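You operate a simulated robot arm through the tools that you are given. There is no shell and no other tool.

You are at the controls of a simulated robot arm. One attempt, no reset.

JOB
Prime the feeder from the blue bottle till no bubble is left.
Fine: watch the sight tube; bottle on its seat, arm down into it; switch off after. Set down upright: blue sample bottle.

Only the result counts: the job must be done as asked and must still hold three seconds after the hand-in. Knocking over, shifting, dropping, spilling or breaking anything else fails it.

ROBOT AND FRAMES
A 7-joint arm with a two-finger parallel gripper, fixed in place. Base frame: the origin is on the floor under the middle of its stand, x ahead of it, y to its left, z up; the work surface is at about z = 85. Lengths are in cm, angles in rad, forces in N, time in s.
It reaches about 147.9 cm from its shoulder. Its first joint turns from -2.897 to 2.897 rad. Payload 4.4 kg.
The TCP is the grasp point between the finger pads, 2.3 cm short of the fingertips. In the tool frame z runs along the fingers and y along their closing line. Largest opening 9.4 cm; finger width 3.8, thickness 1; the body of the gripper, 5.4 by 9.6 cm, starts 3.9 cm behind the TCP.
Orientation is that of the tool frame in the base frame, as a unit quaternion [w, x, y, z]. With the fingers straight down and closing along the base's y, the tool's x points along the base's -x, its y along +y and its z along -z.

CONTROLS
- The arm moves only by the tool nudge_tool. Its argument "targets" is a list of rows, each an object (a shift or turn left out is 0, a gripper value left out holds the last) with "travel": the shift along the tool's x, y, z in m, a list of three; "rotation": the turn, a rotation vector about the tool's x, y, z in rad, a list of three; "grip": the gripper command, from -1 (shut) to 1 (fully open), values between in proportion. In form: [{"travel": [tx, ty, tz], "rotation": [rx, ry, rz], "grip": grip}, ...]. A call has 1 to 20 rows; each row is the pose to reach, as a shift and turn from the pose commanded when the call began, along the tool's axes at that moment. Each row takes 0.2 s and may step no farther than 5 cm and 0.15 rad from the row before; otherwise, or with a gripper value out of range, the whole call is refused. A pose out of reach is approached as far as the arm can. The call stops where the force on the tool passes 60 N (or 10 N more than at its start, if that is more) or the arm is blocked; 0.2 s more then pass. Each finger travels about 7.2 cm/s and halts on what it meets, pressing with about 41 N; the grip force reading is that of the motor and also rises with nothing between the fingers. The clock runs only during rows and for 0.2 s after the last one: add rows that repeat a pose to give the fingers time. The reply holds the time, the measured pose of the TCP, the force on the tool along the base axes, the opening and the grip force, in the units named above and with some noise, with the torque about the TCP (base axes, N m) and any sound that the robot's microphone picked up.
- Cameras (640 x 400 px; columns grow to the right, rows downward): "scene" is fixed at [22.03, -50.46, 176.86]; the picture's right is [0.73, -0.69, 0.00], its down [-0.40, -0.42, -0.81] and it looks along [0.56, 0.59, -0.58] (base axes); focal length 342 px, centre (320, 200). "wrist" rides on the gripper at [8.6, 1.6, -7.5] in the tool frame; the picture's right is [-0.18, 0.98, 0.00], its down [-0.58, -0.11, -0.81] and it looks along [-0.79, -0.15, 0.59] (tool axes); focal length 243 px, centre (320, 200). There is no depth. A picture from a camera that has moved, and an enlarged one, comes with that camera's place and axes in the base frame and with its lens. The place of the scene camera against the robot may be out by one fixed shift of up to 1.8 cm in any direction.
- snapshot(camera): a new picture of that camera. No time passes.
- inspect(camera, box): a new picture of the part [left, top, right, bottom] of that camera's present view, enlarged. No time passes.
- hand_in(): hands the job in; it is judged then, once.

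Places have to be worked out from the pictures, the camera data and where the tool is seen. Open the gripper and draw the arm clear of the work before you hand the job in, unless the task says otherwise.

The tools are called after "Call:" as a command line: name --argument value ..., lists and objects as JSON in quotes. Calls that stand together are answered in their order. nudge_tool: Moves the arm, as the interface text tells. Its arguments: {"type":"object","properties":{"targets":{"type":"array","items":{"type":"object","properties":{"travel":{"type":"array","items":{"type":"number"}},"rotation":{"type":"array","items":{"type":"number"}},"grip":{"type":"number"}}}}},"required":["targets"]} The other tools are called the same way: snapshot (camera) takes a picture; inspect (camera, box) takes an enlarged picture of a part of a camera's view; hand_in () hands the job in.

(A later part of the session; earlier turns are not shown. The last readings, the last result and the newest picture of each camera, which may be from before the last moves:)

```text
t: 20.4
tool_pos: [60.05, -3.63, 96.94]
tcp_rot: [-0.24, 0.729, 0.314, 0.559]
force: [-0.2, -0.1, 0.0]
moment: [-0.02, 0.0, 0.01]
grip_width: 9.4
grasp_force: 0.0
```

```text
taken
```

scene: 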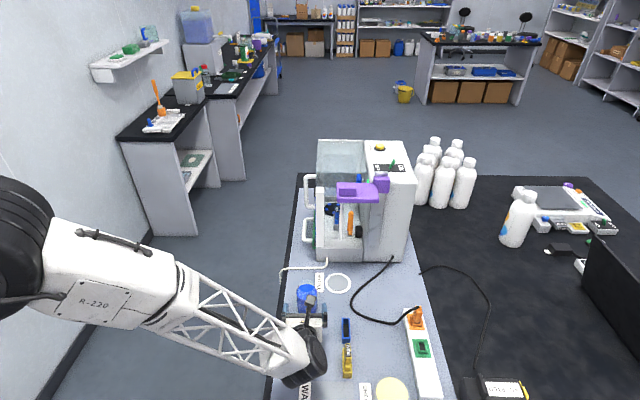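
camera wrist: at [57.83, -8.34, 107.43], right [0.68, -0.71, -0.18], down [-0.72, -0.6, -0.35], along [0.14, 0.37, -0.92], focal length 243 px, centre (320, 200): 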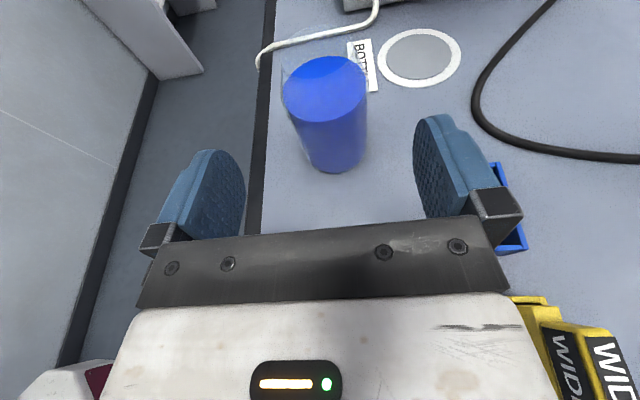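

I measure the bottle's offset again from this closer view.

Call:
inspect --camera "wrist" --box '[240, 20, 400, 200]'

Call:
inspect --camera "scene" --box '[270, 270, 380, 400]'

```text
2.22 times, centred on (320, 110) of wrist
camera zoom: at [57.83, -8.34, 107.43], right [0.68, -0.71, -0.18], down [-0.72, -0.6, -0.35], along [0.14, 0.37, -0.92], focal length 539 px, centre (320, 400)
```

zoom: 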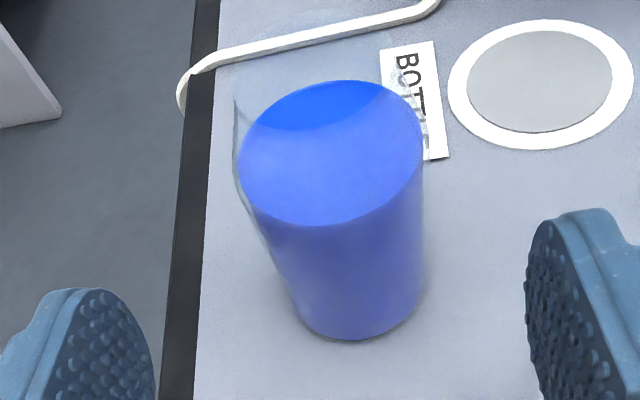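

```text
3.08 times, centred on (325, 335) of scene
camera zoom: at [22.03, -50.46, 176.86], right [0.73, -0.69, 0.0], down [-0.4, -0.42, -0.81], along [0.56, 0.59, -0.58], focal length 1054 px, centre (305, -215)
```

zoom: 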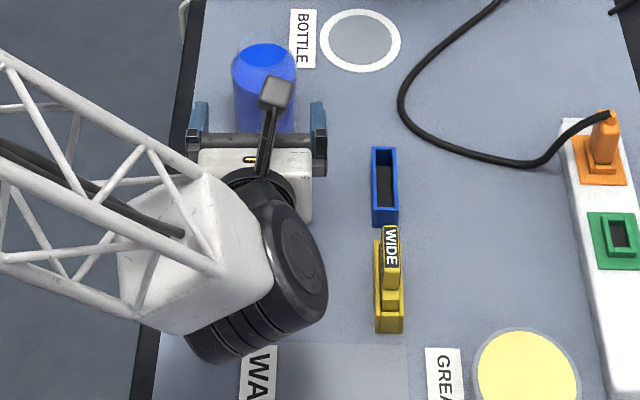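

The bottle axis is at about (66.7, 3.2), 9.5 cm ahead and 0.1 cm right of the tool. I lower to grasp height z ≈ 91.5.

Call:
nudge_tool --targets '[{"travel": [-0.017, 0.0005, 0.008]}, {"travel": [-0.034, 0.001, 0.016]}, {"travel": [-0.0496, 0.0014, 0.0237]}]'

Call:
snapshot --camera "wrist"

Call:
inspect --camera "scene" --box '[270, 270, 380, 400]'

```text
t: 21.2
tool_pos: [60.85, -3.15, 91.62]
tcp_rot: [-0.241, 0.729, 0.314, 0.559]
force: [0.0, 0.0, -0.5]
moment: [0.02, -0.02, -0.01]
grip_width: 9.4
grasp_force: 0.0
```

```text
taken
camera wrist: at [58.66, -7.78, 102.06], right [0.68, -0.71, -0.18], down [-0.72, -0.6, -0.35], along [0.14, 0.37, -0.92], focal length 243 px, centre (320, 200)
```

wrist: 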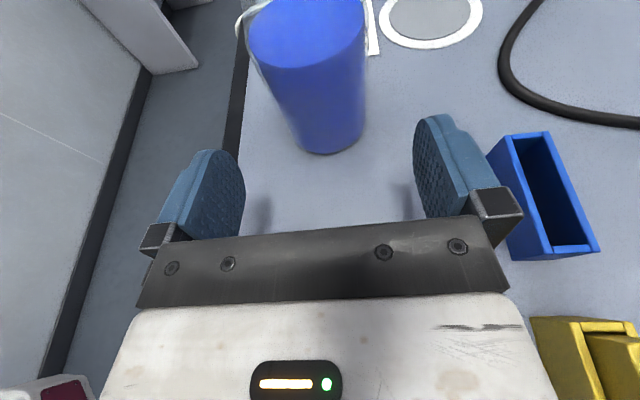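

```text
3.08 times, centred on (325, 335) of scene
camera zoom: at [22.03, -50.46, 176.86], right [0.73, -0.69, 0.0], down [-0.4, -0.42, -0.81], along [0.56, 0.59, -0.58], focal length 1054 px, centre (305, -215)
```

zoom: 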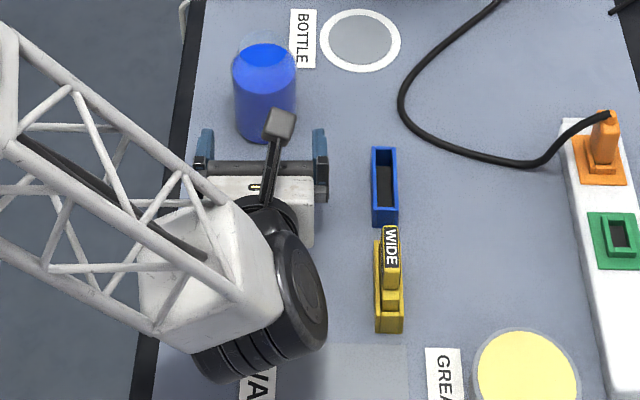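

Clear so far; note the WIDE cassette (top z ≈ 94) to the right, so later I'll turn the wrist left of it. I slide forward 8.4 cm so the pads straddle the bottle.

Call:
nudge_tool --targets '[{"travel": [0.0073, 0, 0.027]}, {"travel": [0.0145, 0, 0.054]}, {"travel": [0.0218, 0, 0.0811]}]'

Call:
snapshot --camera "wrist"

Call:
inspect --camera "scene" --box '[270, 250, 380, 380]'

```text
t: 22.0
tool_pos: [66.75, 2.84, 91.63]
tcp_rot: [-0.24, 0.729, 0.314, 0.559]
force: [0.9, -0.1, -0.4]
moment: [-0.01, -0.01, 0.01]
grip_width: 9.42
grasp_force: 0.1
```

```text
taken
camera wrist: at [64.51, -1.76, 102.06], right [0.68, -0.71, -0.18], down [-0.72, -0.6, -0.35], along [0.14, 0.37, -0.92], focal length 243 px, centre (320, 200)
```

wrist: 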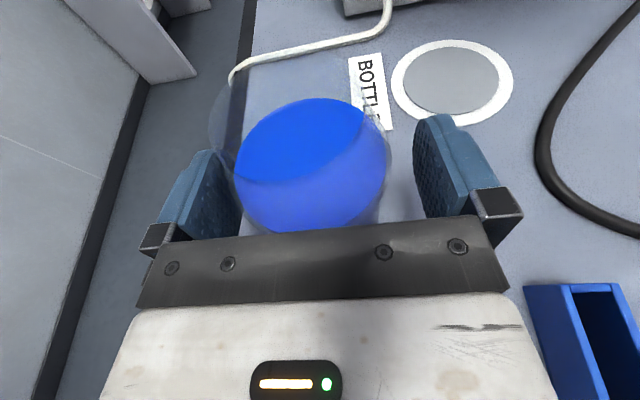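

```text
3.08 times, centred on (325, 315) of scene
camera zoom: at [22.03, -50.46, 176.86], right [0.73, -0.69, 0.0], down [-0.4, -0.42, -0.81], along [0.56, 0.59, -0.58], focal length 1054 px, centre (305, -154)
```

zoom: 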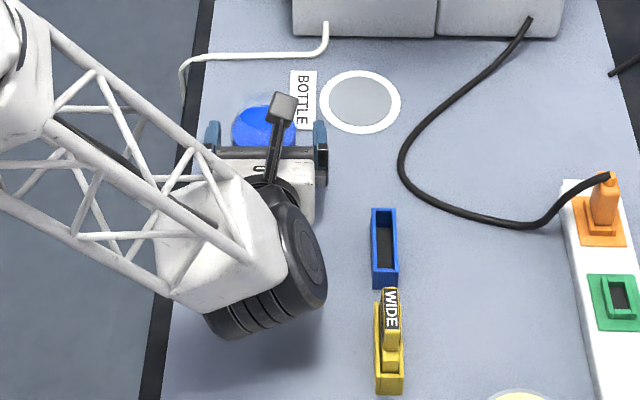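

The bottle is between the pads. I close the gripper and hold the pose to let the fingers settle.

Call:
nudge_tool --targets '[{"grip": -1}, {"grip": -1}, {"grip": -1}, {"grip": -1}]'

Call:
snapshot --camera "wrist"

```text
t: 23.0
tool_pos: [66.72, 2.87, 91.77]
tcp_rot: [-0.241, 0.729, 0.314, 0.559]
force: [0.2, 0.4, 1.9]
moment: [-0.02, -0.09, -0.01]
grip_width: 6.79
grasp_force: 41.5
```

```text
taken
camera wrist: at [64.49, -1.79, 102.06], right [0.68, -0.71, -0.18], down [-0.72, -0.6, -0.35], along [0.14, 0.37, -0.92], focal length 243 px, centre (320, 200)
```

wrist: 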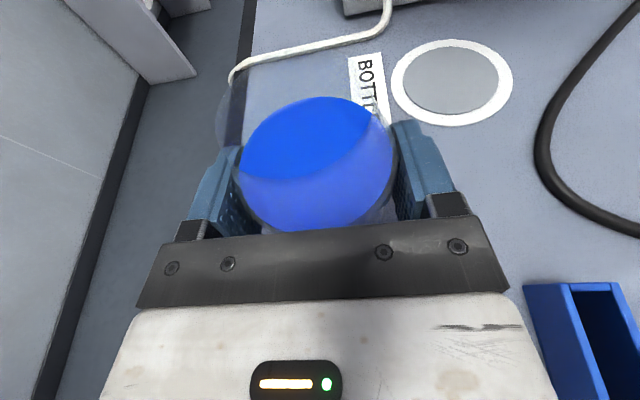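

The bottle is held (6.8 cm wide, 41 N). I lift 1.5 cm and carry it to the seat, turning the wrist 26° so it passes well left of the docks.

Call:
nudge_tool --targets '[{"travel": [0.0072, 0, -0.002]}, {"travel": [0.0145, 0, -0.0039]}, {"travel": [0.0185, 0.0144, 0.011], "rotation": [-0.064, 0, 0.017]}, {"travel": [0.0225, 0.0289, 0.026], "rotation": [-0.128, 0, 0.034]}, {"travel": [0.0265, 0.0433, 0.041], "rotation": [-0.192, 0, 0.051]}, {"travel": [0.0305, 0.0577, 0.0559], "rotation": [-0.255, 0, 0.069]}, {"travel": [0.0345, 0.0722, 0.0708], "rotation": [-0.319, 0, 0.086]}, {"travel": [0.0385, 0.0866, 0.0857], "rotation": [-0.383, 0, 0.103]}, {"travel": [0.0425, 0.101, 0.1006], "rotation": [-0.447, 0, 0.12]}]'

Call:
snapshot --camera "wrist"

Call:
snapshot --camera "scene"

```text
t: 25.0
tool_pos: [81.43, 3.85, 93.28]
tcp_rot: [-0.105, 0.782, 0.137, 0.599]
force: [-5.8, -0.5, 14.7]
moment: [-0.37, 0.12, -0.05]
grip_width: 6.82
grasp_force: 41.0
```

```text
taken
camera wrist: at [77.35, 0.65, 103.63], right [0.29, -0.94, -0.18], down [-0.91, -0.21, -0.35], along [0.29, 0.26, -0.92], focal length 243 px, centre (320, 200)
```

wrist: 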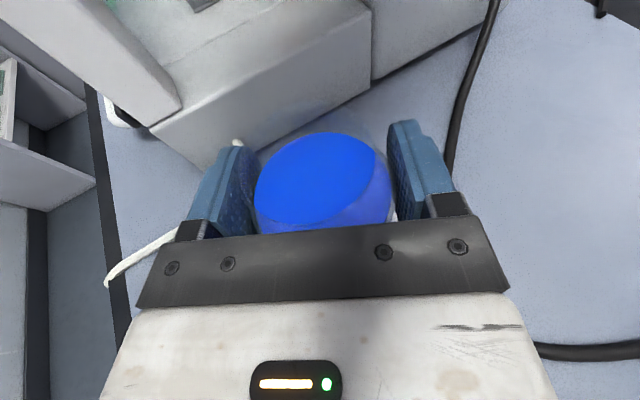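

```text
taken
```

scene: 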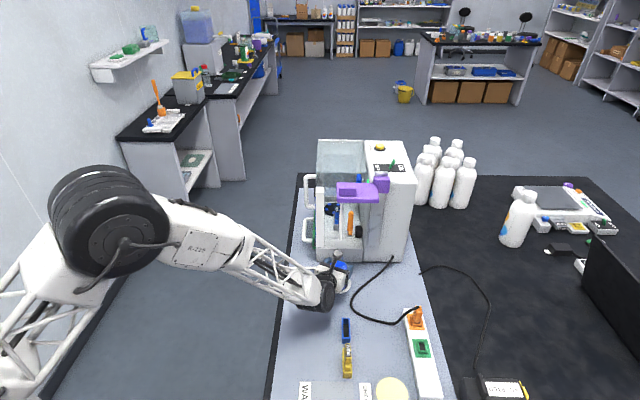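

The reading shows about 15 N upward on the tool, so something may be touching. I look closely before doing anything else.

Call:
inspect --camera "scene" --box '[290, 230, 400, 320]'

Call:
inspect --camera "wrist" --box '[160, 90, 460, 250]'

Call:
nudge_tool --targets '[{"travel": [0, 0, 0]}]'

```text
4.44 times, centred on (345, 275) of scene
camera zoom: at [22.03, -50.46, 176.86], right [0.73, -0.69, 0.0], down [-0.4, -0.42, -0.81], along [0.56, 0.59, -0.58], focal length 1522 px, centre (209, -133)
```

zoom: 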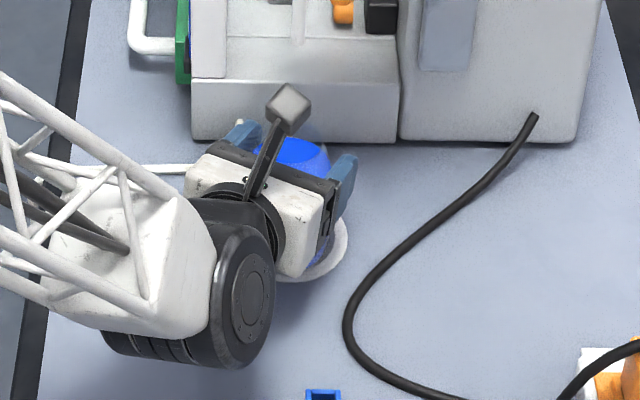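

```text
2.13 times, centred on (310, 170) of wrist
camera zoom: at [77.35, 0.65, 103.63], right [0.29, -0.94, -0.18], down [-0.91, -0.21, -0.35], along [0.29, 0.26, -0.92], focal length 518 px, centre (341, 264)
```

zoom: 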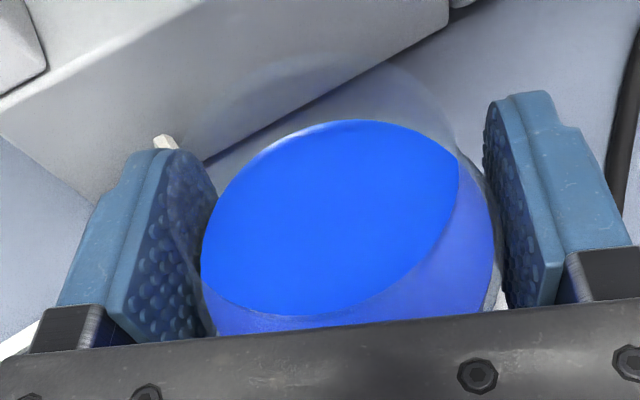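

```text
t: 25.4
tool_pos: [81.49, 3.73, 93.24]
tcp_rot: [-0.107, 0.781, 0.138, 0.599]
force: [-2.0, -2.5, 14.5]
moment: [-0.5, 0.0, -0.16]
grip_width: 6.79
grasp_force: 40.7
```

The liquid outline shrank in the wrist view, so the bottle seems to have slid about 1.5 cm down in the grip instead of lifting. I zoom on the bottle's foot to see whether it stands on the ring.

Call:
inspect --camera "scene" --box '[325, 255, 375, 300]'

Call:
inspect --camera "wrist" --box '[230, 100, 430, 240]'

```text
8.89 times, centred on (350, 278) of scene
camera zoom: at [22.03, -50.46, 176.86], right [0.73, -0.69, 0.0], down [-0.4, -0.42, -0.81], along [0.56, 0.59, -0.58], focal length 3043 px, centre (53, -489)
```

zoom: 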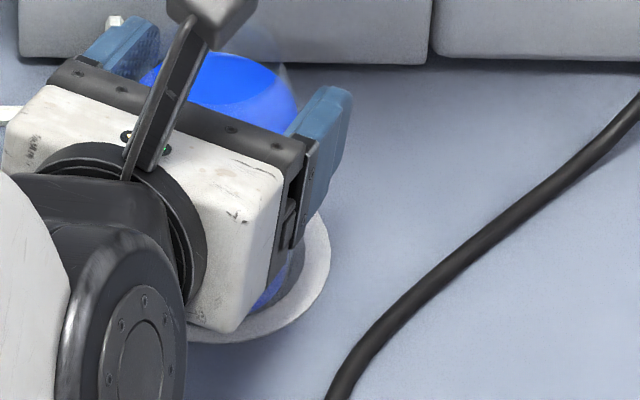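

```text
2.86 times, centred on (330, 170) of wrist
camera zoom: at [77.36, 0.65, 103.63], right [0.29, -0.94, -0.18], down [-0.91, -0.21, -0.35], along [0.29, 0.27, -0.92], focal length 693 px, centre (291, 286)
```

zoom: 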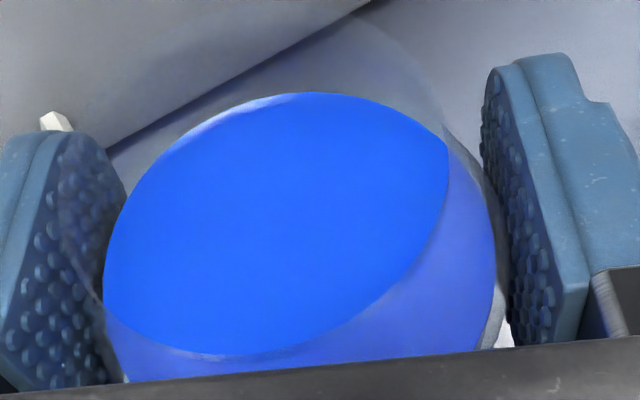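

The liquid level is still at z ≈ 93, the same as when it stood on the table, so the bottle slid along at table height. I raise 0.8 cm and watch the force and the picture to learn whether it is held or standing.

Call:
nudge_tool --targets '[{"travel": [0.0039, 0, -0.001]}, {"travel": [0.0077, 0, -0.0021]}, {"travel": [0.0077, 0, -0.0021]}]'

Call:
inspect --camera "wrist" --box '[230, 100, 430, 240]'

Call:
inspect --camera "scene" --box '[325, 255, 375, 300]'

```text
t: 26.2
tool_pos: [81.37, 3.76, 93.95]
tcp_rot: [-0.106, 0.781, 0.137, 0.6]
force: [-0.6, 0.4, -2.8]
moment: [0.02, 0.02, 0.01]
grip_width: 6.79
grasp_force: 40.9
```

```text
2.86 times, centred on (330, 170) of wrist
camera zoom: at [77.34, 0.63, 104.36], right [0.29, -0.94, -0.18], down [-0.91, -0.22, -0.35], along [0.29, 0.27, -0.92], focal length 693 px, centre (291, 286)
```

zoom: 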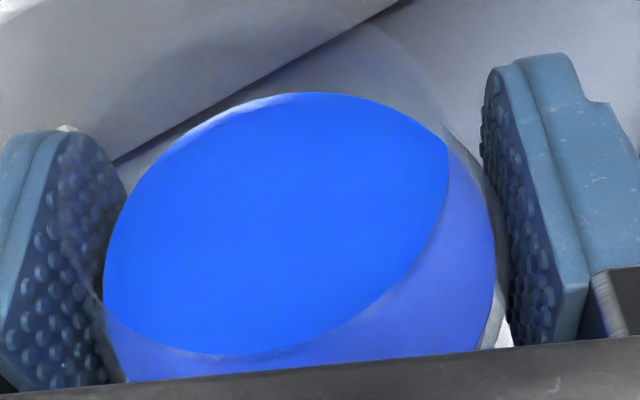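

```text
8.89 times, centred on (350, 278) of scene
camera zoom: at [22.03, -50.46, 176.86], right [0.73, -0.69, 0.0], down [-0.4, -0.42, -0.81], along [0.56, 0.59, -0.58], focal length 3043 px, centre (53, -489)
```

zoom: 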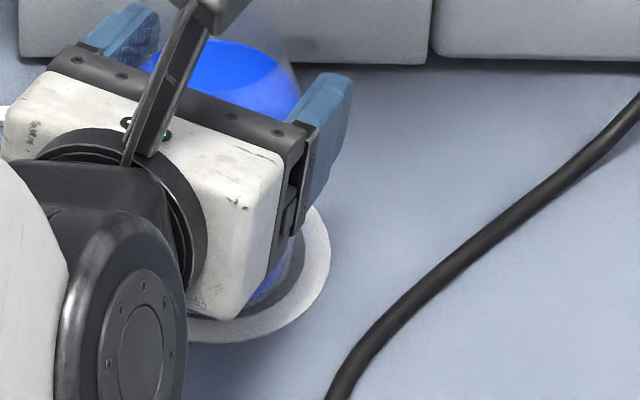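

Now the tool reads –2.8 N with no moment: the bottle hangs free in the grip (it had slipped down in the pads and was pressing on the seat rim). My best estimate puts its axis about 0.3 cm short of the seat centre, so I shift forward 0.3 cm and lower gently until it touches.

Call:
nudge_tool --targets '[{"travel": [0.0009, -0.0004, 0.0032]}, {"travel": [-0.0015, -0.0004, 0.0038]}, {"travel": [-0.0039, -0.0004, 0.0045]}, {"travel": [-0.0039, -0.0004, 0.0045]}]'

```text
t: 27.2
tool_pos: [81.65, 3.91, 93.46]
tcp_rot: [-0.106, 0.781, 0.138, 0.599]
force: [-1.3, -0.2, -2.8]
moment: [0.01, -0.03, -0.03]
grip_width: 6.8
grasp_force: 40.8
```

Still hanging at z 93.46. I go down in 0.2 cm steps.

Call:
nudge_tool --targets '[{"travel": [-0.0019, 0, 0.0005]}, {"travel": [-0.0019, 0, 0.0005]}]'

Call:
nudge_tool --targets '[{"travel": [-0.0019, 0, 0.0005]}, {"travel": [-0.0019, 0, 0.0005]}]'

```text
t: 27.8
tool_pos: [81.74, 3.9, 93.31]
tcp_rot: [-0.106, 0.781, 0.138, 0.599]
force: [-0.1, 0.9, -3.9]
moment: [0.0, -0.02, 0.0]
grip_width: 6.77
grasp_force: 41.4
```

```text
t: 28.4
tool_pos: [81.77, 3.86, 93.23]
tcp_rot: [-0.106, 0.78, 0.138, 0.601]
force: [-1.2, 1.3, 10.7]
moment: [0.04, 0.36, -0.12]
grip_width: 6.79
grasp_force: 41.4
```

Contact at z ≈ 93.2 with about 11 N; the bottle is on the seat. I lower nothing further and look at both cameras before releasing.

Call:
inspect --camera "scene" --box '[320, 245, 380, 300]'

Call:
snapshot --camera "wrist"

```text
7.27 times, centred on (350, 272) of scene
camera zoom: at [22.03, -50.46, 176.86], right [0.73, -0.69, 0.0], down [-0.4, -0.42, -0.81], along [0.56, 0.59, -0.58], focal length 2490 px, centre (102, -327)
```

zoom: 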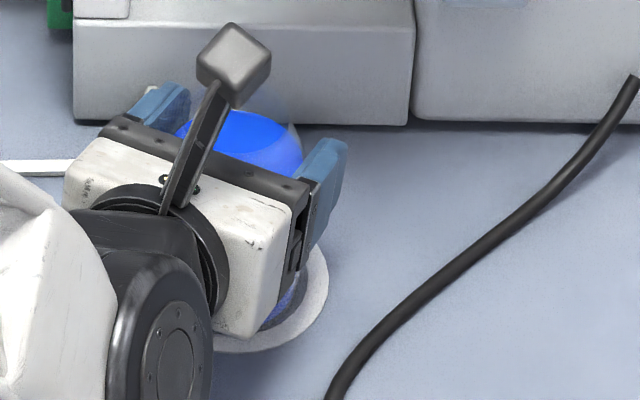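

```text
taken
camera wrist: at [77.63, 0.81, 103.62], right [0.29, -0.94, -0.18], down [-0.91, -0.22, -0.35], along [0.29, 0.27, -0.92], focal length 243 px, centre (320, 200)
```

wrist: 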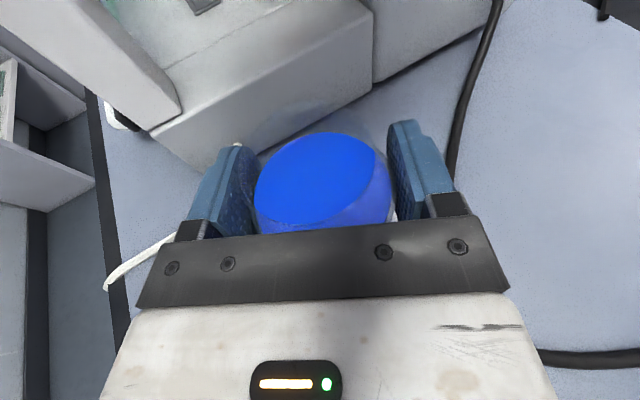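

The bottle stands inside the ring, within a few millimetres of centre. I open the gripper and wait.

Call:
nudge_tool --targets '[{"grip": -0.2}, {"grip": 0.4}, {"grip": 1}, {"grip": 1}, {"grip": 1}]'

Call:
snapshot --camera "wrist"

Call:
inspect --camera "scene" --box '[320, 245, 380, 300]'

```text
t: 29.6
tool_pos: [81.72, 3.94, 93.09]
tcp_rot: [-0.106, 0.781, 0.138, 0.599]
force: [-0.2, 0.7, -0.7]
moment: [0.02, -0.03, -0.01]
grip_width: 9.37
grasp_force: 0.1
```

```text
taken
camera wrist: at [77.61, 0.81, 103.49], right [0.29, -0.94, -0.18], down [-0.91, -0.22, -0.35], along [0.29, 0.27, -0.92], focal length 243 px, centre (320, 200)
```

wrist: 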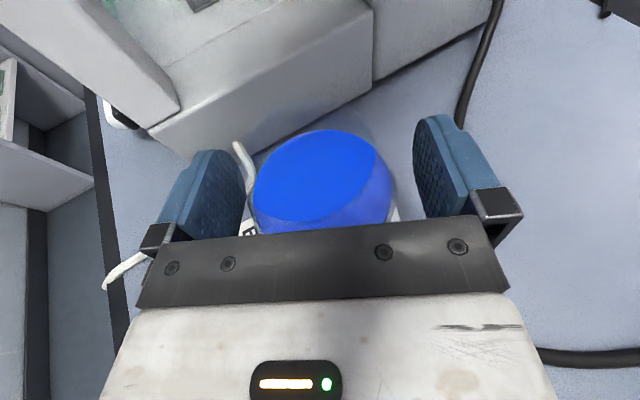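

```text
7.27 times, centred on (350, 272) of scene
camera zoom: at [22.03, -50.46, 176.86], right [0.73, -0.69, 0.0], down [-0.4, -0.42, -0.81], along [0.56, 0.59, -0.58], focal length 2490 px, centre (102, -327)
```

zoom: 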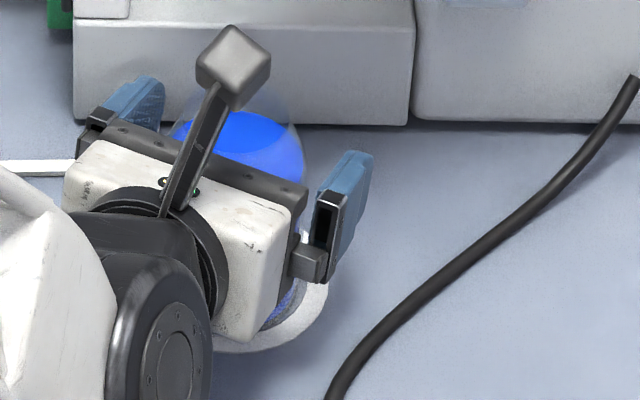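

Released; the bottle stands by itself. I draw straight back horizontally 12 cm to leave it alone.

Call:
nudge_tool --targets '[{"travel": [-0.0078, 0, -0.029]}, {"travel": [-0.0155, 0, -0.058]}, {"travel": [-0.0233, 0, -0.087]}, {"travel": [-0.0311, 0, -0.116]}]'

Call:
snapshot --camera "wrist"

Call:
snapshot --camera "scene"

```text
t: 30.6
tool_pos: [70.56, -0.19, 92.96]
tcp_rot: [-0.107, 0.781, 0.138, 0.599]
force: [-0.4, -0.7, -0.8]
moment: [-0.04, 0.0, 0.02]
grip_width: 9.39
grasp_force: 0.1
```

```text
taken
camera wrist: at [66.41, -3.31, 103.53], right [0.29, -0.94, -0.18], down [-0.91, -0.22, -0.35], along [0.29, 0.27, -0.92], focal length 243 px, centre (320, 200)
```

wrist: 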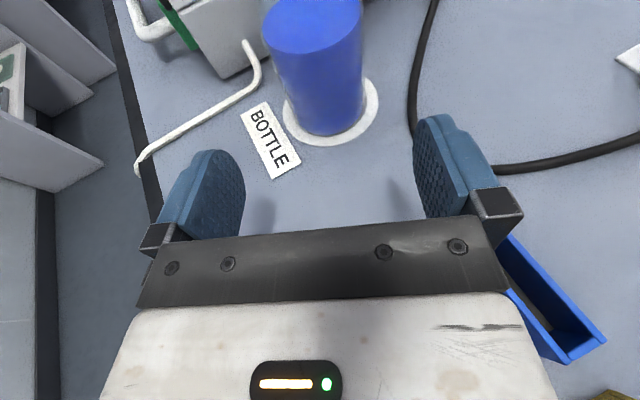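

```text
taken
```

scene: 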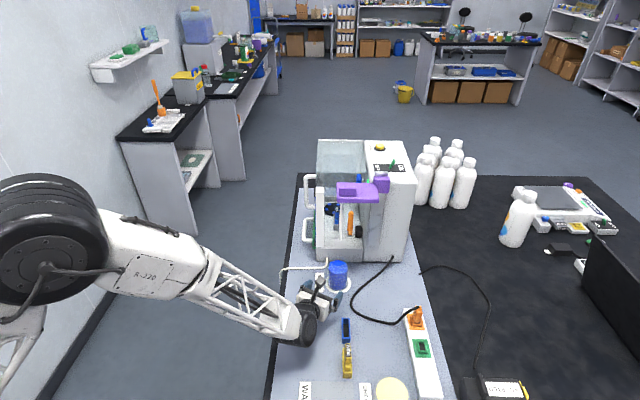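

The bottle stands on the ring. I enlarge it in both views to check centring and uprightness.

Call:
inspect --camera "scene" --box '[310, 240, 370, 300]'

Call:
inspect --camera "wrist" --box '[240, 0, 400, 160]'

```text
6.67 times, centred on (340, 270) of scene
camera zoom: at [22.03, -50.46, 176.86], right [0.73, -0.69, 0.0], down [-0.4, -0.42, -0.81], along [0.56, 0.59, -0.58], focal length 2282 px, centre (187, -267)
```

zoom: 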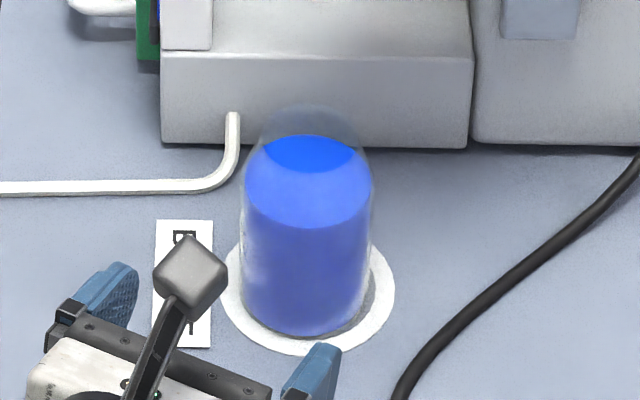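

```text
2.50 times, centred on (320, 80) of wrist
camera zoom: at [66.41, -3.31, 103.53], right [0.29, -0.94, -0.18], down [-0.91, -0.22, -0.35], along [0.29, 0.27, -0.92], focal length 606 px, centre (320, 500)
```

zoom: 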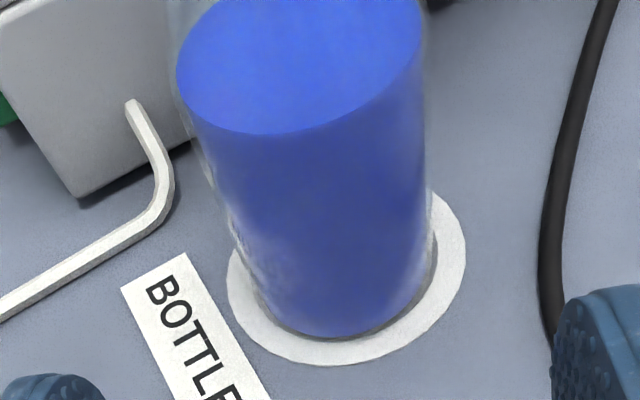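

The bottle is upright and centred on the ring. Next the arm: I back off a little, rise and turn the fingers straight down.

Call:
nudge_tool --targets '[{"travel": [-0.0116, 0.022, -0.0432]}, {"travel": [-0.0232, 0.0449, -0.0864]}, {"travel": [0.022, 0.0449, -0.0985], "rotation": [0, -0.131, 0]}, {"travel": [0.067, 0.0449, -0.111], "rotation": [0, -0.262, 0]}, {"travel": [0.112, 0.0449, -0.123], "rotation": [0, -0.393, 0]}, {"travel": [0.157, 0.0449, -0.135], "rotation": [0, -0.524, 0]}, {"travel": [0.202, 0.0449, -0.147], "rotation": [0, -0.655, 0]}, {"travel": [0.247, 0.0449, -0.159], "rotation": [0, -0.785, 0]}, {"travel": [0.292, 0.0449, -0.171], "rotation": [0, -0.916, 0]}, {"travel": [0.337, 0.0449, -0.183], "rotation": [0, -1.047, 0]}, {"travel": [0.382, 0.0449, -0.195], "rotation": [0, -1.178, 0]}, {"travel": [0.431, 0.0449, -0.208], "rotation": [0, -1.309, 0]}]'

```text
refused: row 2 steps farther than a row can; nothing moved
```

The second step was a hair too long; I repeat with smaller steps.

Call:
nudge_tool --targets '[{"travel": [-0.0077, 0.015, -0.0288]}, {"travel": [-0.0155, 0.03, -0.0576]}, {"travel": [-0.0232, 0.0449, -0.0864]}, {"travel": [0.022, 0.0449, -0.0985], "rotation": [0, -0.131, 0]}, {"travel": [0.067, 0.0449, -0.111], "rotation": [0, -0.262, 0]}, {"travel": [0.112, 0.0449, -0.123], "rotation": [0, -0.393, 0]}, {"travel": [0.157, 0.0449, -0.135], "rotation": [0, -0.524, 0]}, {"travel": [0.202, 0.0449, -0.147], "rotation": [0, -0.655, 0]}, {"travel": [0.247, 0.0449, -0.159], "rotation": [0, -0.785, 0]}, {"travel": [0.292, 0.0449, -0.171], "rotation": [0, -0.916, 0]}, {"travel": [0.337, 0.0449, -0.183], "rotation": [0, -1.047, 0]}, {"travel": [0.382, 0.0449, -0.195], "rotation": [0, -1.178, 0]}, {"travel": [0.428, 0.0449, -0.207], "rotation": [0, -1.309, 0]}]'

Call:
snapshot --camera "scene"

```text
t: 33.4
tool_pos: [63.64, -7.47, 139.79]
tcp_rot: [0.0, 0.985, 0.174, -0.002]
force: [1.4, 0.5, 0.2]
moment: [0.0, -0.01, -0.01]
grip_width: 9.38
grasp_force: 0.0
```

```text
taken
```

scene: 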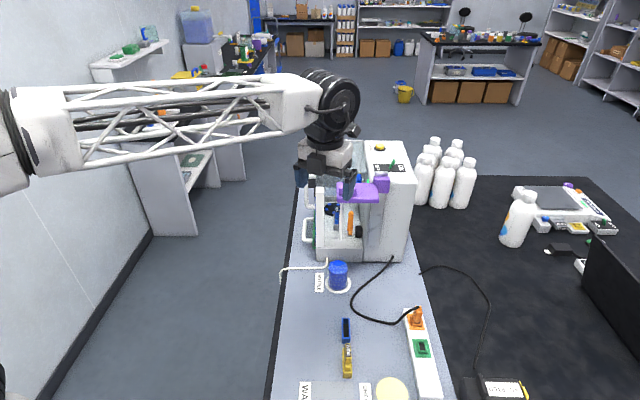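

Now I turn about the vertical so the fingers close along the machine's depth direction, with the camera on the left side.

Call:
nudge_tool --targets '[{"rotation": [0, 0, -0.136]}, {"rotation": [0, 0, -0.272]}, {"rotation": [0, 0, -0.408]}, {"rotation": [0, 0, -0.544]}, {"rotation": [0, 0, -0.68]}, {"rotation": [0, 0, -0.816]}, {"rotation": [0, 0, -0.952]}, {"rotation": [0, 0, -1.088]}, {"rotation": [0, 0, -1.224]}, {"rotation": [0, 0, -1.36]}, {"rotation": [0, 0, -1.496]}, {"rotation": [0, 0, -1.632]}, {"rotation": [0, 0, -1.768]}, {"rotation": [0, 0, -1.904]}, {"rotation": [0, 0, -2.035]}]'

Call:
snapshot --camera "wrist"

```text
t: 36.6
tool_pos: [63.69, -7.51, 139.72]
tcp_rot: [-0.001, 0.369, 0.929, 0.0]
force: [-0.2, -0.1, 0.6]
moment: [0.01, 0.02, 0.02]
grip_width: 9.39
grasp_force: 0.0
```

```text
taken
camera wrist: at [58.53, -0.32, 147.36], right [0.81, 0.59, 0.0], down [0.35, -0.48, 0.81], along [0.47, -0.65, -0.59], focal length 243 px, centre (320, 200)
```

wrist: 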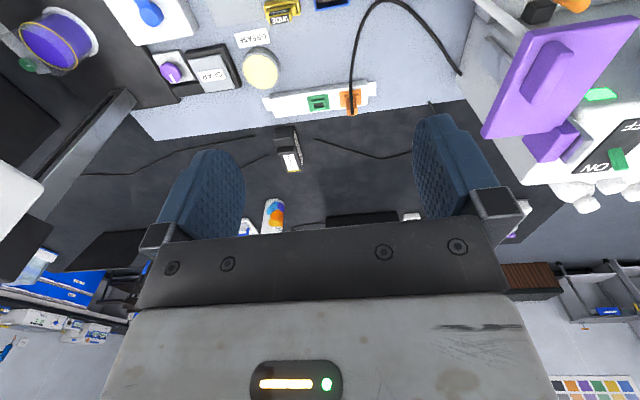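

The purple plate and its tab are visible on the right of this view. I enlarge to measure the tab.

Call:
inspect --camera "wrist" --box '[460, 0, 640, 200]'

Call:
inspect --camera "scene" --box '[325, 165, 405, 225]'

```text
2.00 times, centred on (550, 100) of wrist
camera zoom: at [58.53, -0.32, 147.36], right [0.81, 0.59, 0.0], down [0.35, -0.48, 0.81], along [0.47, -0.65, -0.59], focal length 485 px, centre (-140, 400)
```

zoom: 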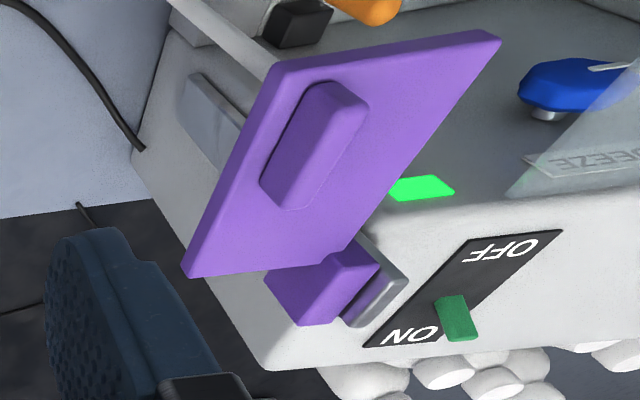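

```text
6.67 times, centred on (365, 195) of scene
camera zoom: at [22.03, -50.46, 176.86], right [0.73, -0.69, 0.0], down [-0.4, -0.42, -0.81], along [0.56, 0.59, -0.58], focal length 2282 px, centre (20, 233)
```

zoom: 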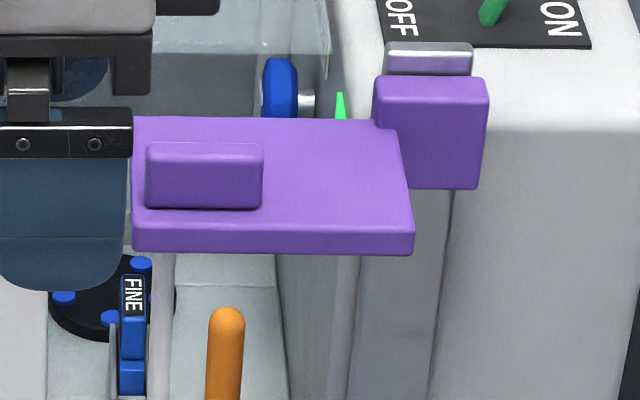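

I zoom further on the tab itself to find its top face edges.

Call:
inspect --camera "wrist" --box '[570, 20, 640, 120]'

Call:
inspect --camera "scene" --box '[335, 178, 385, 208]'

```text
4.00 times, centred on (605, 70) of wrist
camera zoom: at [58.53, -0.32, 147.36], right [0.81, 0.59, 0.0], down [0.35, -0.48, 0.81], along [0.47, -0.65, -0.59], focal length 970 px, centre (-820, 720)
```

zoom: 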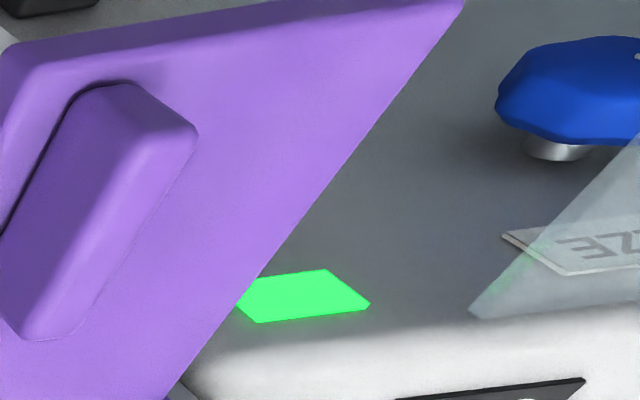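

```text
12.80 times, centred on (360, 193) of scene
camera zoom: at [22.03, -50.46, 176.86], right [0.73, -0.69, 0.0], down [-0.4, -0.42, -0.81], along [0.56, 0.59, -0.58], focal length 4382 px, centre (-192, 290)
```

zoom: 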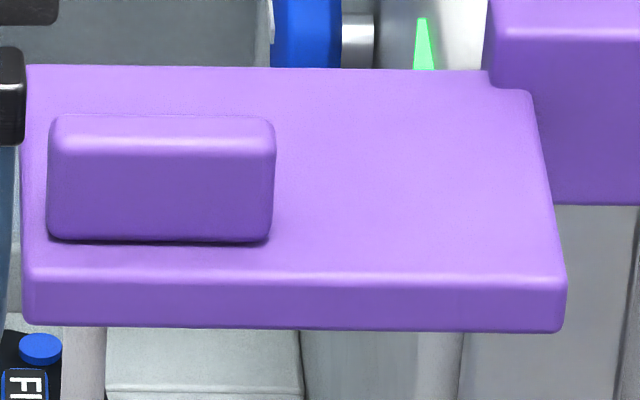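

Tab: about 5 cm long (s 5–10), 1.3 cm thick, 2.5 cm high on the plate, centre around (82.7, 2.7), top z ≈ 124.6. I move over it at height.

Call:
nudge_tool --targets '[{"travel": [-0.0137, 0.041, 0]}, {"travel": [-0.0273, 0.082, 0]}, {"travel": [-0.041, 0.123, 0]}, {"travel": [-0.0546, 0.164, 0]}, {"travel": [-0.0683, 0.2045, 0]}, {"travel": [-0.0683, 0.2045, 0.03]}]'

Call:
snapshot --camera "wrist"

Call:
snapshot --camera "scene"

```text
t: 38.0
tool_pos: [82.7, 2.72, 136.87]
tcp_rot: [0.0, 0.37, 0.929, 0.0]
force: [0.0, -0.9, 0.3]
moment: [0.0, -0.02, 0.0]
grip_width: 9.4
grasp_force: 0.1
```

```text
taken
camera wrist: at [77.54, 9.96, 144.39], right [0.81, 0.59, 0.0], down [0.35, -0.48, 0.81], along [0.47, -0.65, -0.59], focal length 243 px, centre (320, 200)
```

wrist: 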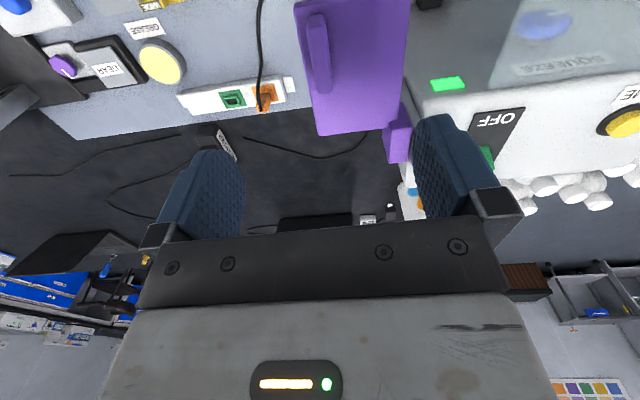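

```text
taken
```

scene: 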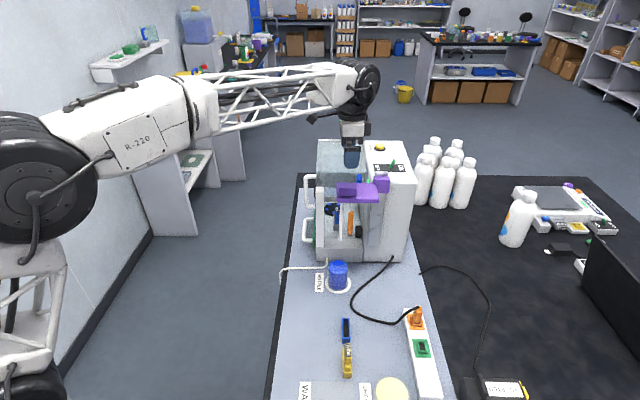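

The tab lies right under the grasp point. I descend to z = 125 with the fingers straddling it.

Call:
nudge_tool --targets '[{"travel": [0, 0, 0.04]}, {"travel": [0, 0, 0.08]}, {"travel": [0, 0, 0.1185]}]'

Call:
snapshot --camera "wrist"

Call:
inspect --camera "scene" --box '[310, 130, 410, 220]'

```text
t: 38.8
tool_pos: [82.74, 2.65, 124.77]
tcp_rot: [0.0, 0.37, 0.929, 0.001]
force: [-0.4, 0.0, 0.6]
moment: [0.0, -0.02, 0.01]
grip_width: 9.4
grasp_force: 0.0
```

```text
taken
camera wrist: at [77.51, 9.82, 132.41], right [0.81, 0.59, 0.0], down [0.35, -0.48, 0.81], along [0.47, -0.65, -0.59], focal length 243 px, centre (320, 200)
```

wrist: 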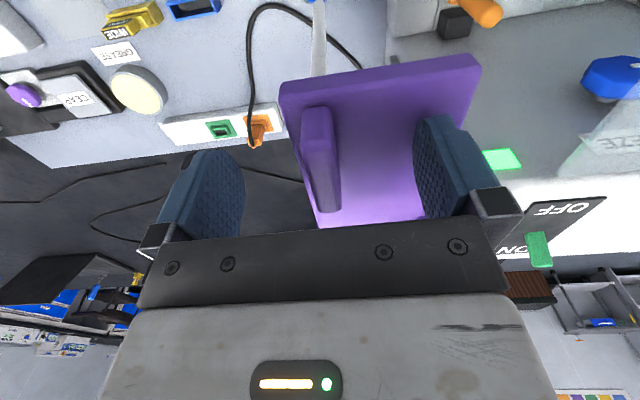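

```text
4.44 times, centred on (360, 175) of scene
camera zoom: at [22.03, -50.46, 176.86], right [0.73, -0.69, 0.0], down [-0.4, -0.42, -0.81], along [0.56, 0.59, -0.58], focal length 1522 px, centre (142, 311)
```

zoom: 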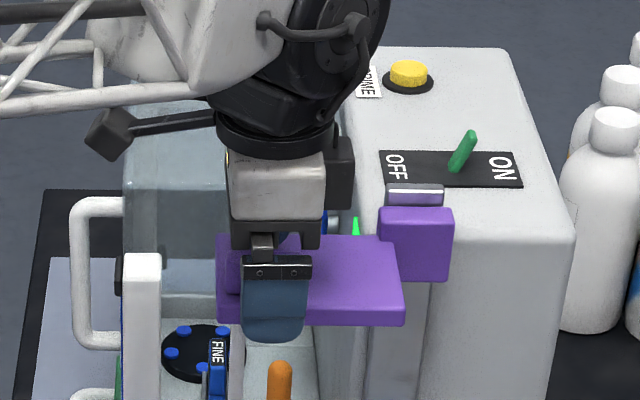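

The tab sits between the pads. I close on it.

Call:
nudge_tool --targets '[{"grip": 0.2}, {"grip": -0.5}, {"grip": -1}, {"grip": -1}, {"grip": -1}, {"grip": -1}]'

Call:
snapshot --camera "wrist"

```text
t: 40.2
tool_pos: [82.79, 2.73, 124.72]
tcp_rot: [0.001, 0.37, 0.929, 0.0]
force: [15.3, 12.3, -1.5]
moment: [-0.15, -0.2, -1.9]
grip_width: 1.46
grasp_force: 44.8
stopped in row 6: the force on the tool passed its limit at 62 N (the readings are from after the stop); the commanded pose is now the measured one
```

```text
taken
camera wrist: at [77.64, 9.95, 132.37], right [0.81, 0.59, 0.0], down [0.35, -0.48, 0.81], along [0.47, -0.65, -0.59], focal length 243 px, centre (320, 200)
```

wrist: 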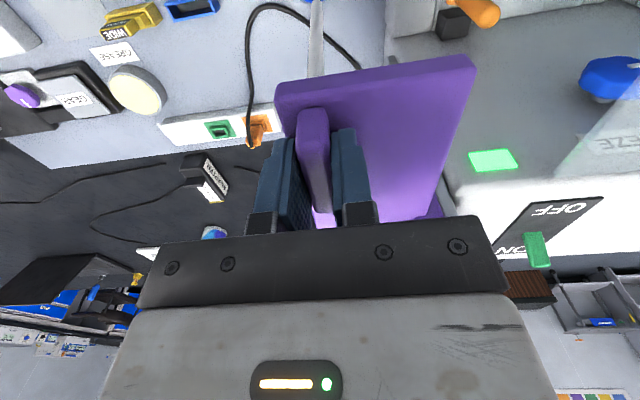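

The tab is gripped but the tool is pressing sideways about 20 N along the depth axis. I relieve it with a small shift in +y and check that nothing moved.

Call:
nudge_tool --targets '[{"travel": [0, 0.001, 0]}, {"travel": [0, 0.001, 0]}]'

Call:
snapshot --camera "scene"

```text
t: 40.8
tool_pos: [82.82, 2.77, 124.76]
tcp_rot: [0.0, 0.37, 0.929, 0.001]
force: [-3.0, -0.6, -2.4]
moment: [-0.77, -0.51, -1.76]
grip_width: 1.47
grasp_force: 45.1
```

```text
taken
```

scene: 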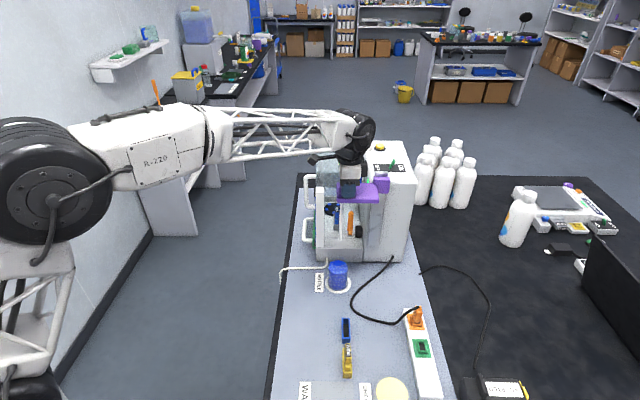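

Side force is gone and nothing moved. Now I push down gently, 2 cm first.

Call:
nudge_tool --targets '[{"travel": [0, 0, 0.005]}, {"travel": [0, 0, 0.01]}, {"travel": [0, 0, 0.015]}, {"travel": [0, 0, 0.02]}]'

Call:
inspect --camera "scene" --box '[290, 130, 420, 310]'

```text
t: 41.8
tool_pos: [82.81, 2.8, 122.78]
tcp_rot: [0.001, 0.37, 0.929, 0.001]
force: [5.8, -13.0, 0.4]
moment: [0.56, 0.64, -1.74]
grip_width: 1.49
grasp_force: 44.7
```

```text
2.22 times, centred on (355, 220) of scene
camera zoom: at [22.03, -50.46, 176.86], right [0.73, -0.69, 0.0], down [-0.4, -0.42, -0.81], along [0.56, 0.59, -0.58], focal length 761 px, centre (242, 156)
```

zoom: 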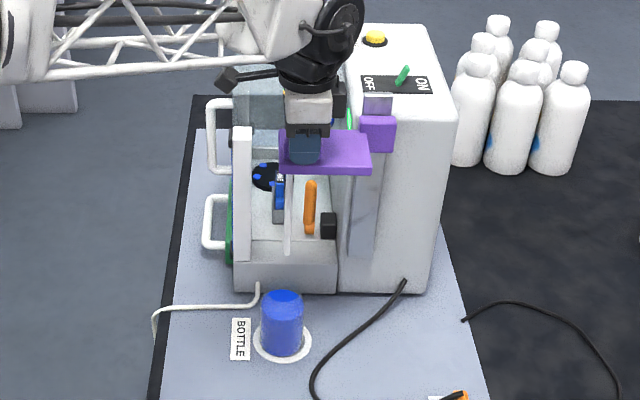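

The arm slides down its rail with little resistance. I relieve the small sideways load and continue down another 3 cm.

Call:
nudge_tool --targets '[{"travel": [-0.0007, 0, 0.006]}, {"travel": [-0.0007, 0, 0.012]}, {"travel": [-0.0007, 0, 0.018]}, {"travel": [-0.0007, 0, 0.024]}, {"travel": [-0.0007, 0, 0.03]}]'

Call:
inspect --camera "scene" --box '[290, 130, 420, 310]'

```text
t: 43.0
tool_pos: [82.81, 2.68, 119.7]
tcp_rot: [0.0, 0.37, 0.929, 0.0]
force: [-14.9, -16.9, 0.2]
moment: [-0.68, -0.25, -1.72]
grip_width: 1.49
grasp_force: 45.3
```

```text
2.22 times, centred on (355, 220) of scene
camera zoom: at [22.03, -50.46, 176.86], right [0.73, -0.69, 0.0], down [-0.4, -0.42, -0.81], along [0.56, 0.59, -0.58], focal length 761 px, centre (242, 156)
```

zoom: 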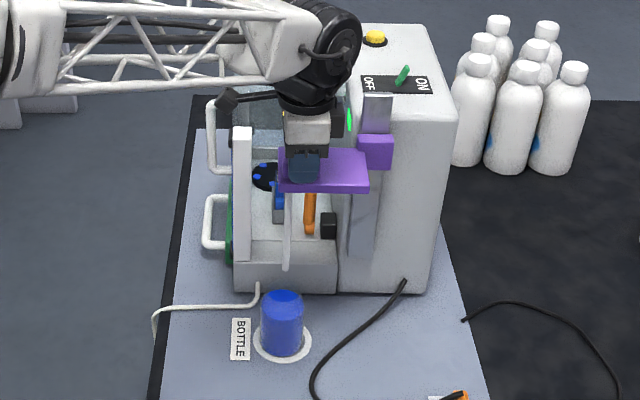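

The slide is vertical; the load swings sideways because the grip is stiff. I relax the grip to about 2.6 cm so the fingertips merely straddle the tab, and see if the arm stays put.

Call:
nudge_tool --targets '[{"grip": -0.45}, {"grip": -0.45}, {"grip": -0.45}]'

Call:
inspect --camera "scene" --box '[290, 130, 420, 310]'

Call:
snapshot --camera "wrist"

```text
t: 43.8
tool_pos: [82.75, 2.74, 119.86]
tcp_rot: [0.0, 0.37, 0.929, 0.001]
force: [-0.3, -0.3, -0.3]
moment: [0.0, 0.01, 0.0]
grip_width: 2.59
grasp_force: 0.1
```

```text
2.22 times, centred on (355, 220) of scene
camera zoom: at [22.03, -50.46, 176.86], right [0.73, -0.69, 0.0], down [-0.4, -0.42, -0.81], along [0.56, 0.59, -0.58], focal length 761 px, centre (242, 156)
```

zoom: 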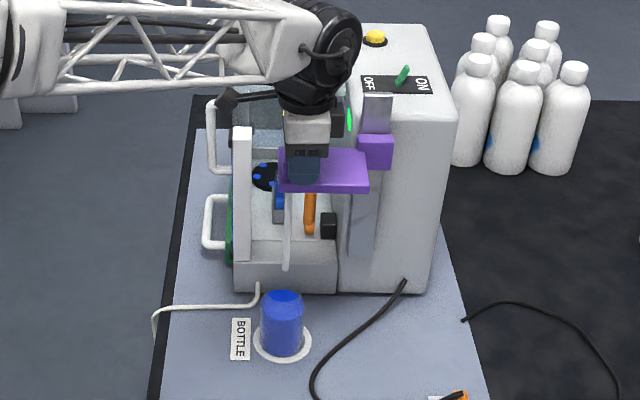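

```text
taken
camera wrist: at [77.67, 9.97, 127.43], right [0.81, 0.59, 0.0], down [0.35, -0.48, 0.81], along [0.47, -0.65, -0.59], focal length 243 px, centre (320, 200)
```

wrist: 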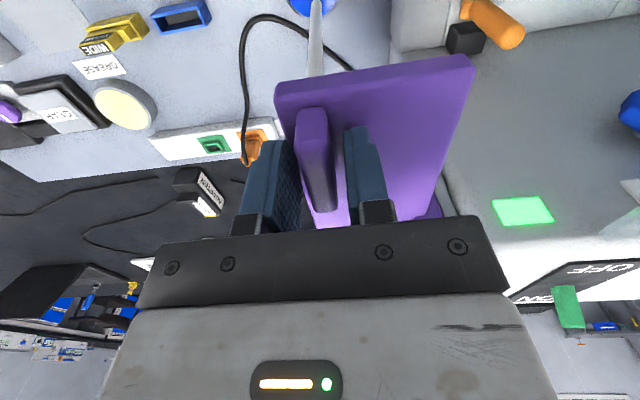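

The arm stays where it is left, with zero load on the tool. I now push it down with the fingertips on the plate, 5 cm, keeping an eye on the tube entering the bottle.

Call:
nudge_tool --targets '[{"travel": [0, 0, 0.01]}, {"travel": [0, 0, 0.02]}, {"travel": [0, 0, 0.03]}, {"travel": [0, 0, 0.04]}, {"travel": [0, 0, 0.05]}]'

Call:
inspect --camera "scene" --box '[290, 150, 420, 310]'

Call:
snapshot --camera "wrist"

```text
t: 45.0
tool_pos: [82.92, 2.6, 114.74]
tcp_rot: [0.0, 0.37, 0.929, 0.001]
force: [0.3, -0.2, -0.3]
moment: [0.03, 0.02, 0.02]
grip_width: 2.58
grasp_force: 0.1
```

```text
2.50 times, centred on (355, 230) of scene
camera zoom: at [22.03, -50.46, 176.86], right [0.73, -0.69, 0.0], down [-0.4, -0.42, -0.81], along [0.56, 0.59, -0.58], focal length 856 px, centre (232, 125)
```

zoom: 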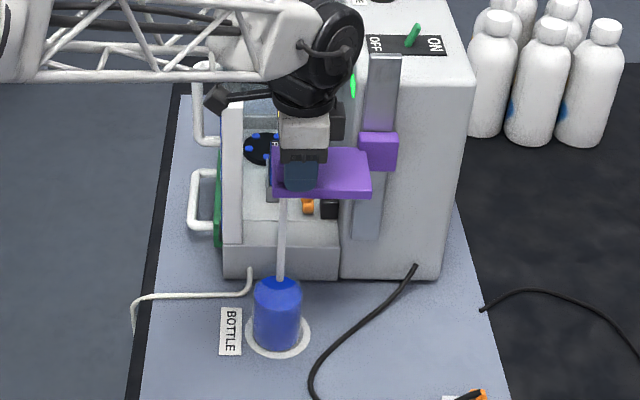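

```text
taken
camera wrist: at [77.72, 9.89, 122.49], right [0.81, 0.59, 0.0], down [0.35, -0.48, 0.81], along [0.47, -0.65, -0.59], focal length 243 px, centre (320, 200)
```

wrist: 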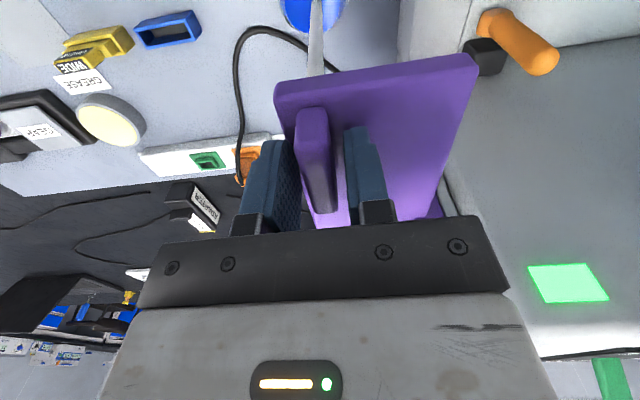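

It moves with no measurable resistance. The tube tip is at the bottle's mouth; I check the alignment closely.

Call:
inspect --camera "scene" --box '[320, 235, 360, 295]'

Call:
inspect --camera "wrist" --box '[270, 0, 370, 90]'

```text
6.67 times, centred on (340, 265) of scene
camera zoom: at [22.03, -50.46, 176.86], right [0.73, -0.69, 0.0], down [-0.4, -0.42, -0.81], along [0.56, 0.59, -0.58], focal length 2282 px, centre (187, -233)
```

zoom: 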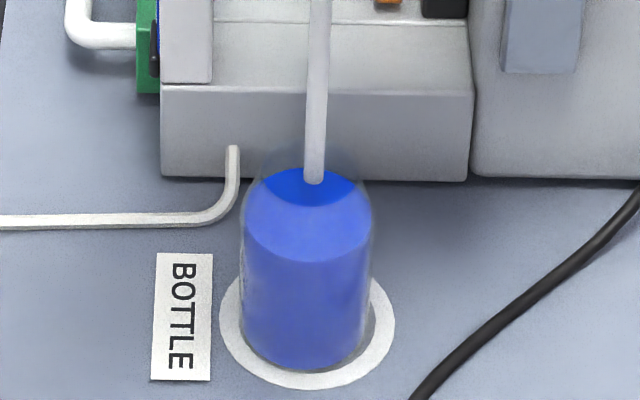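

```text
4.44 times, centred on (320, 45) of wrist
camera zoom: at [77.72, 9.89, 122.49], right [0.81, 0.59, 0.0], down [0.35, -0.48, 0.81], along [0.47, -0.65, -0.59], focal length 1078 px, centre (320, 889)
```

zoom: 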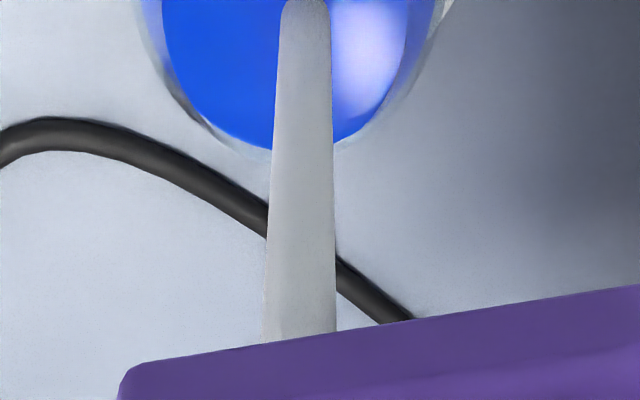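

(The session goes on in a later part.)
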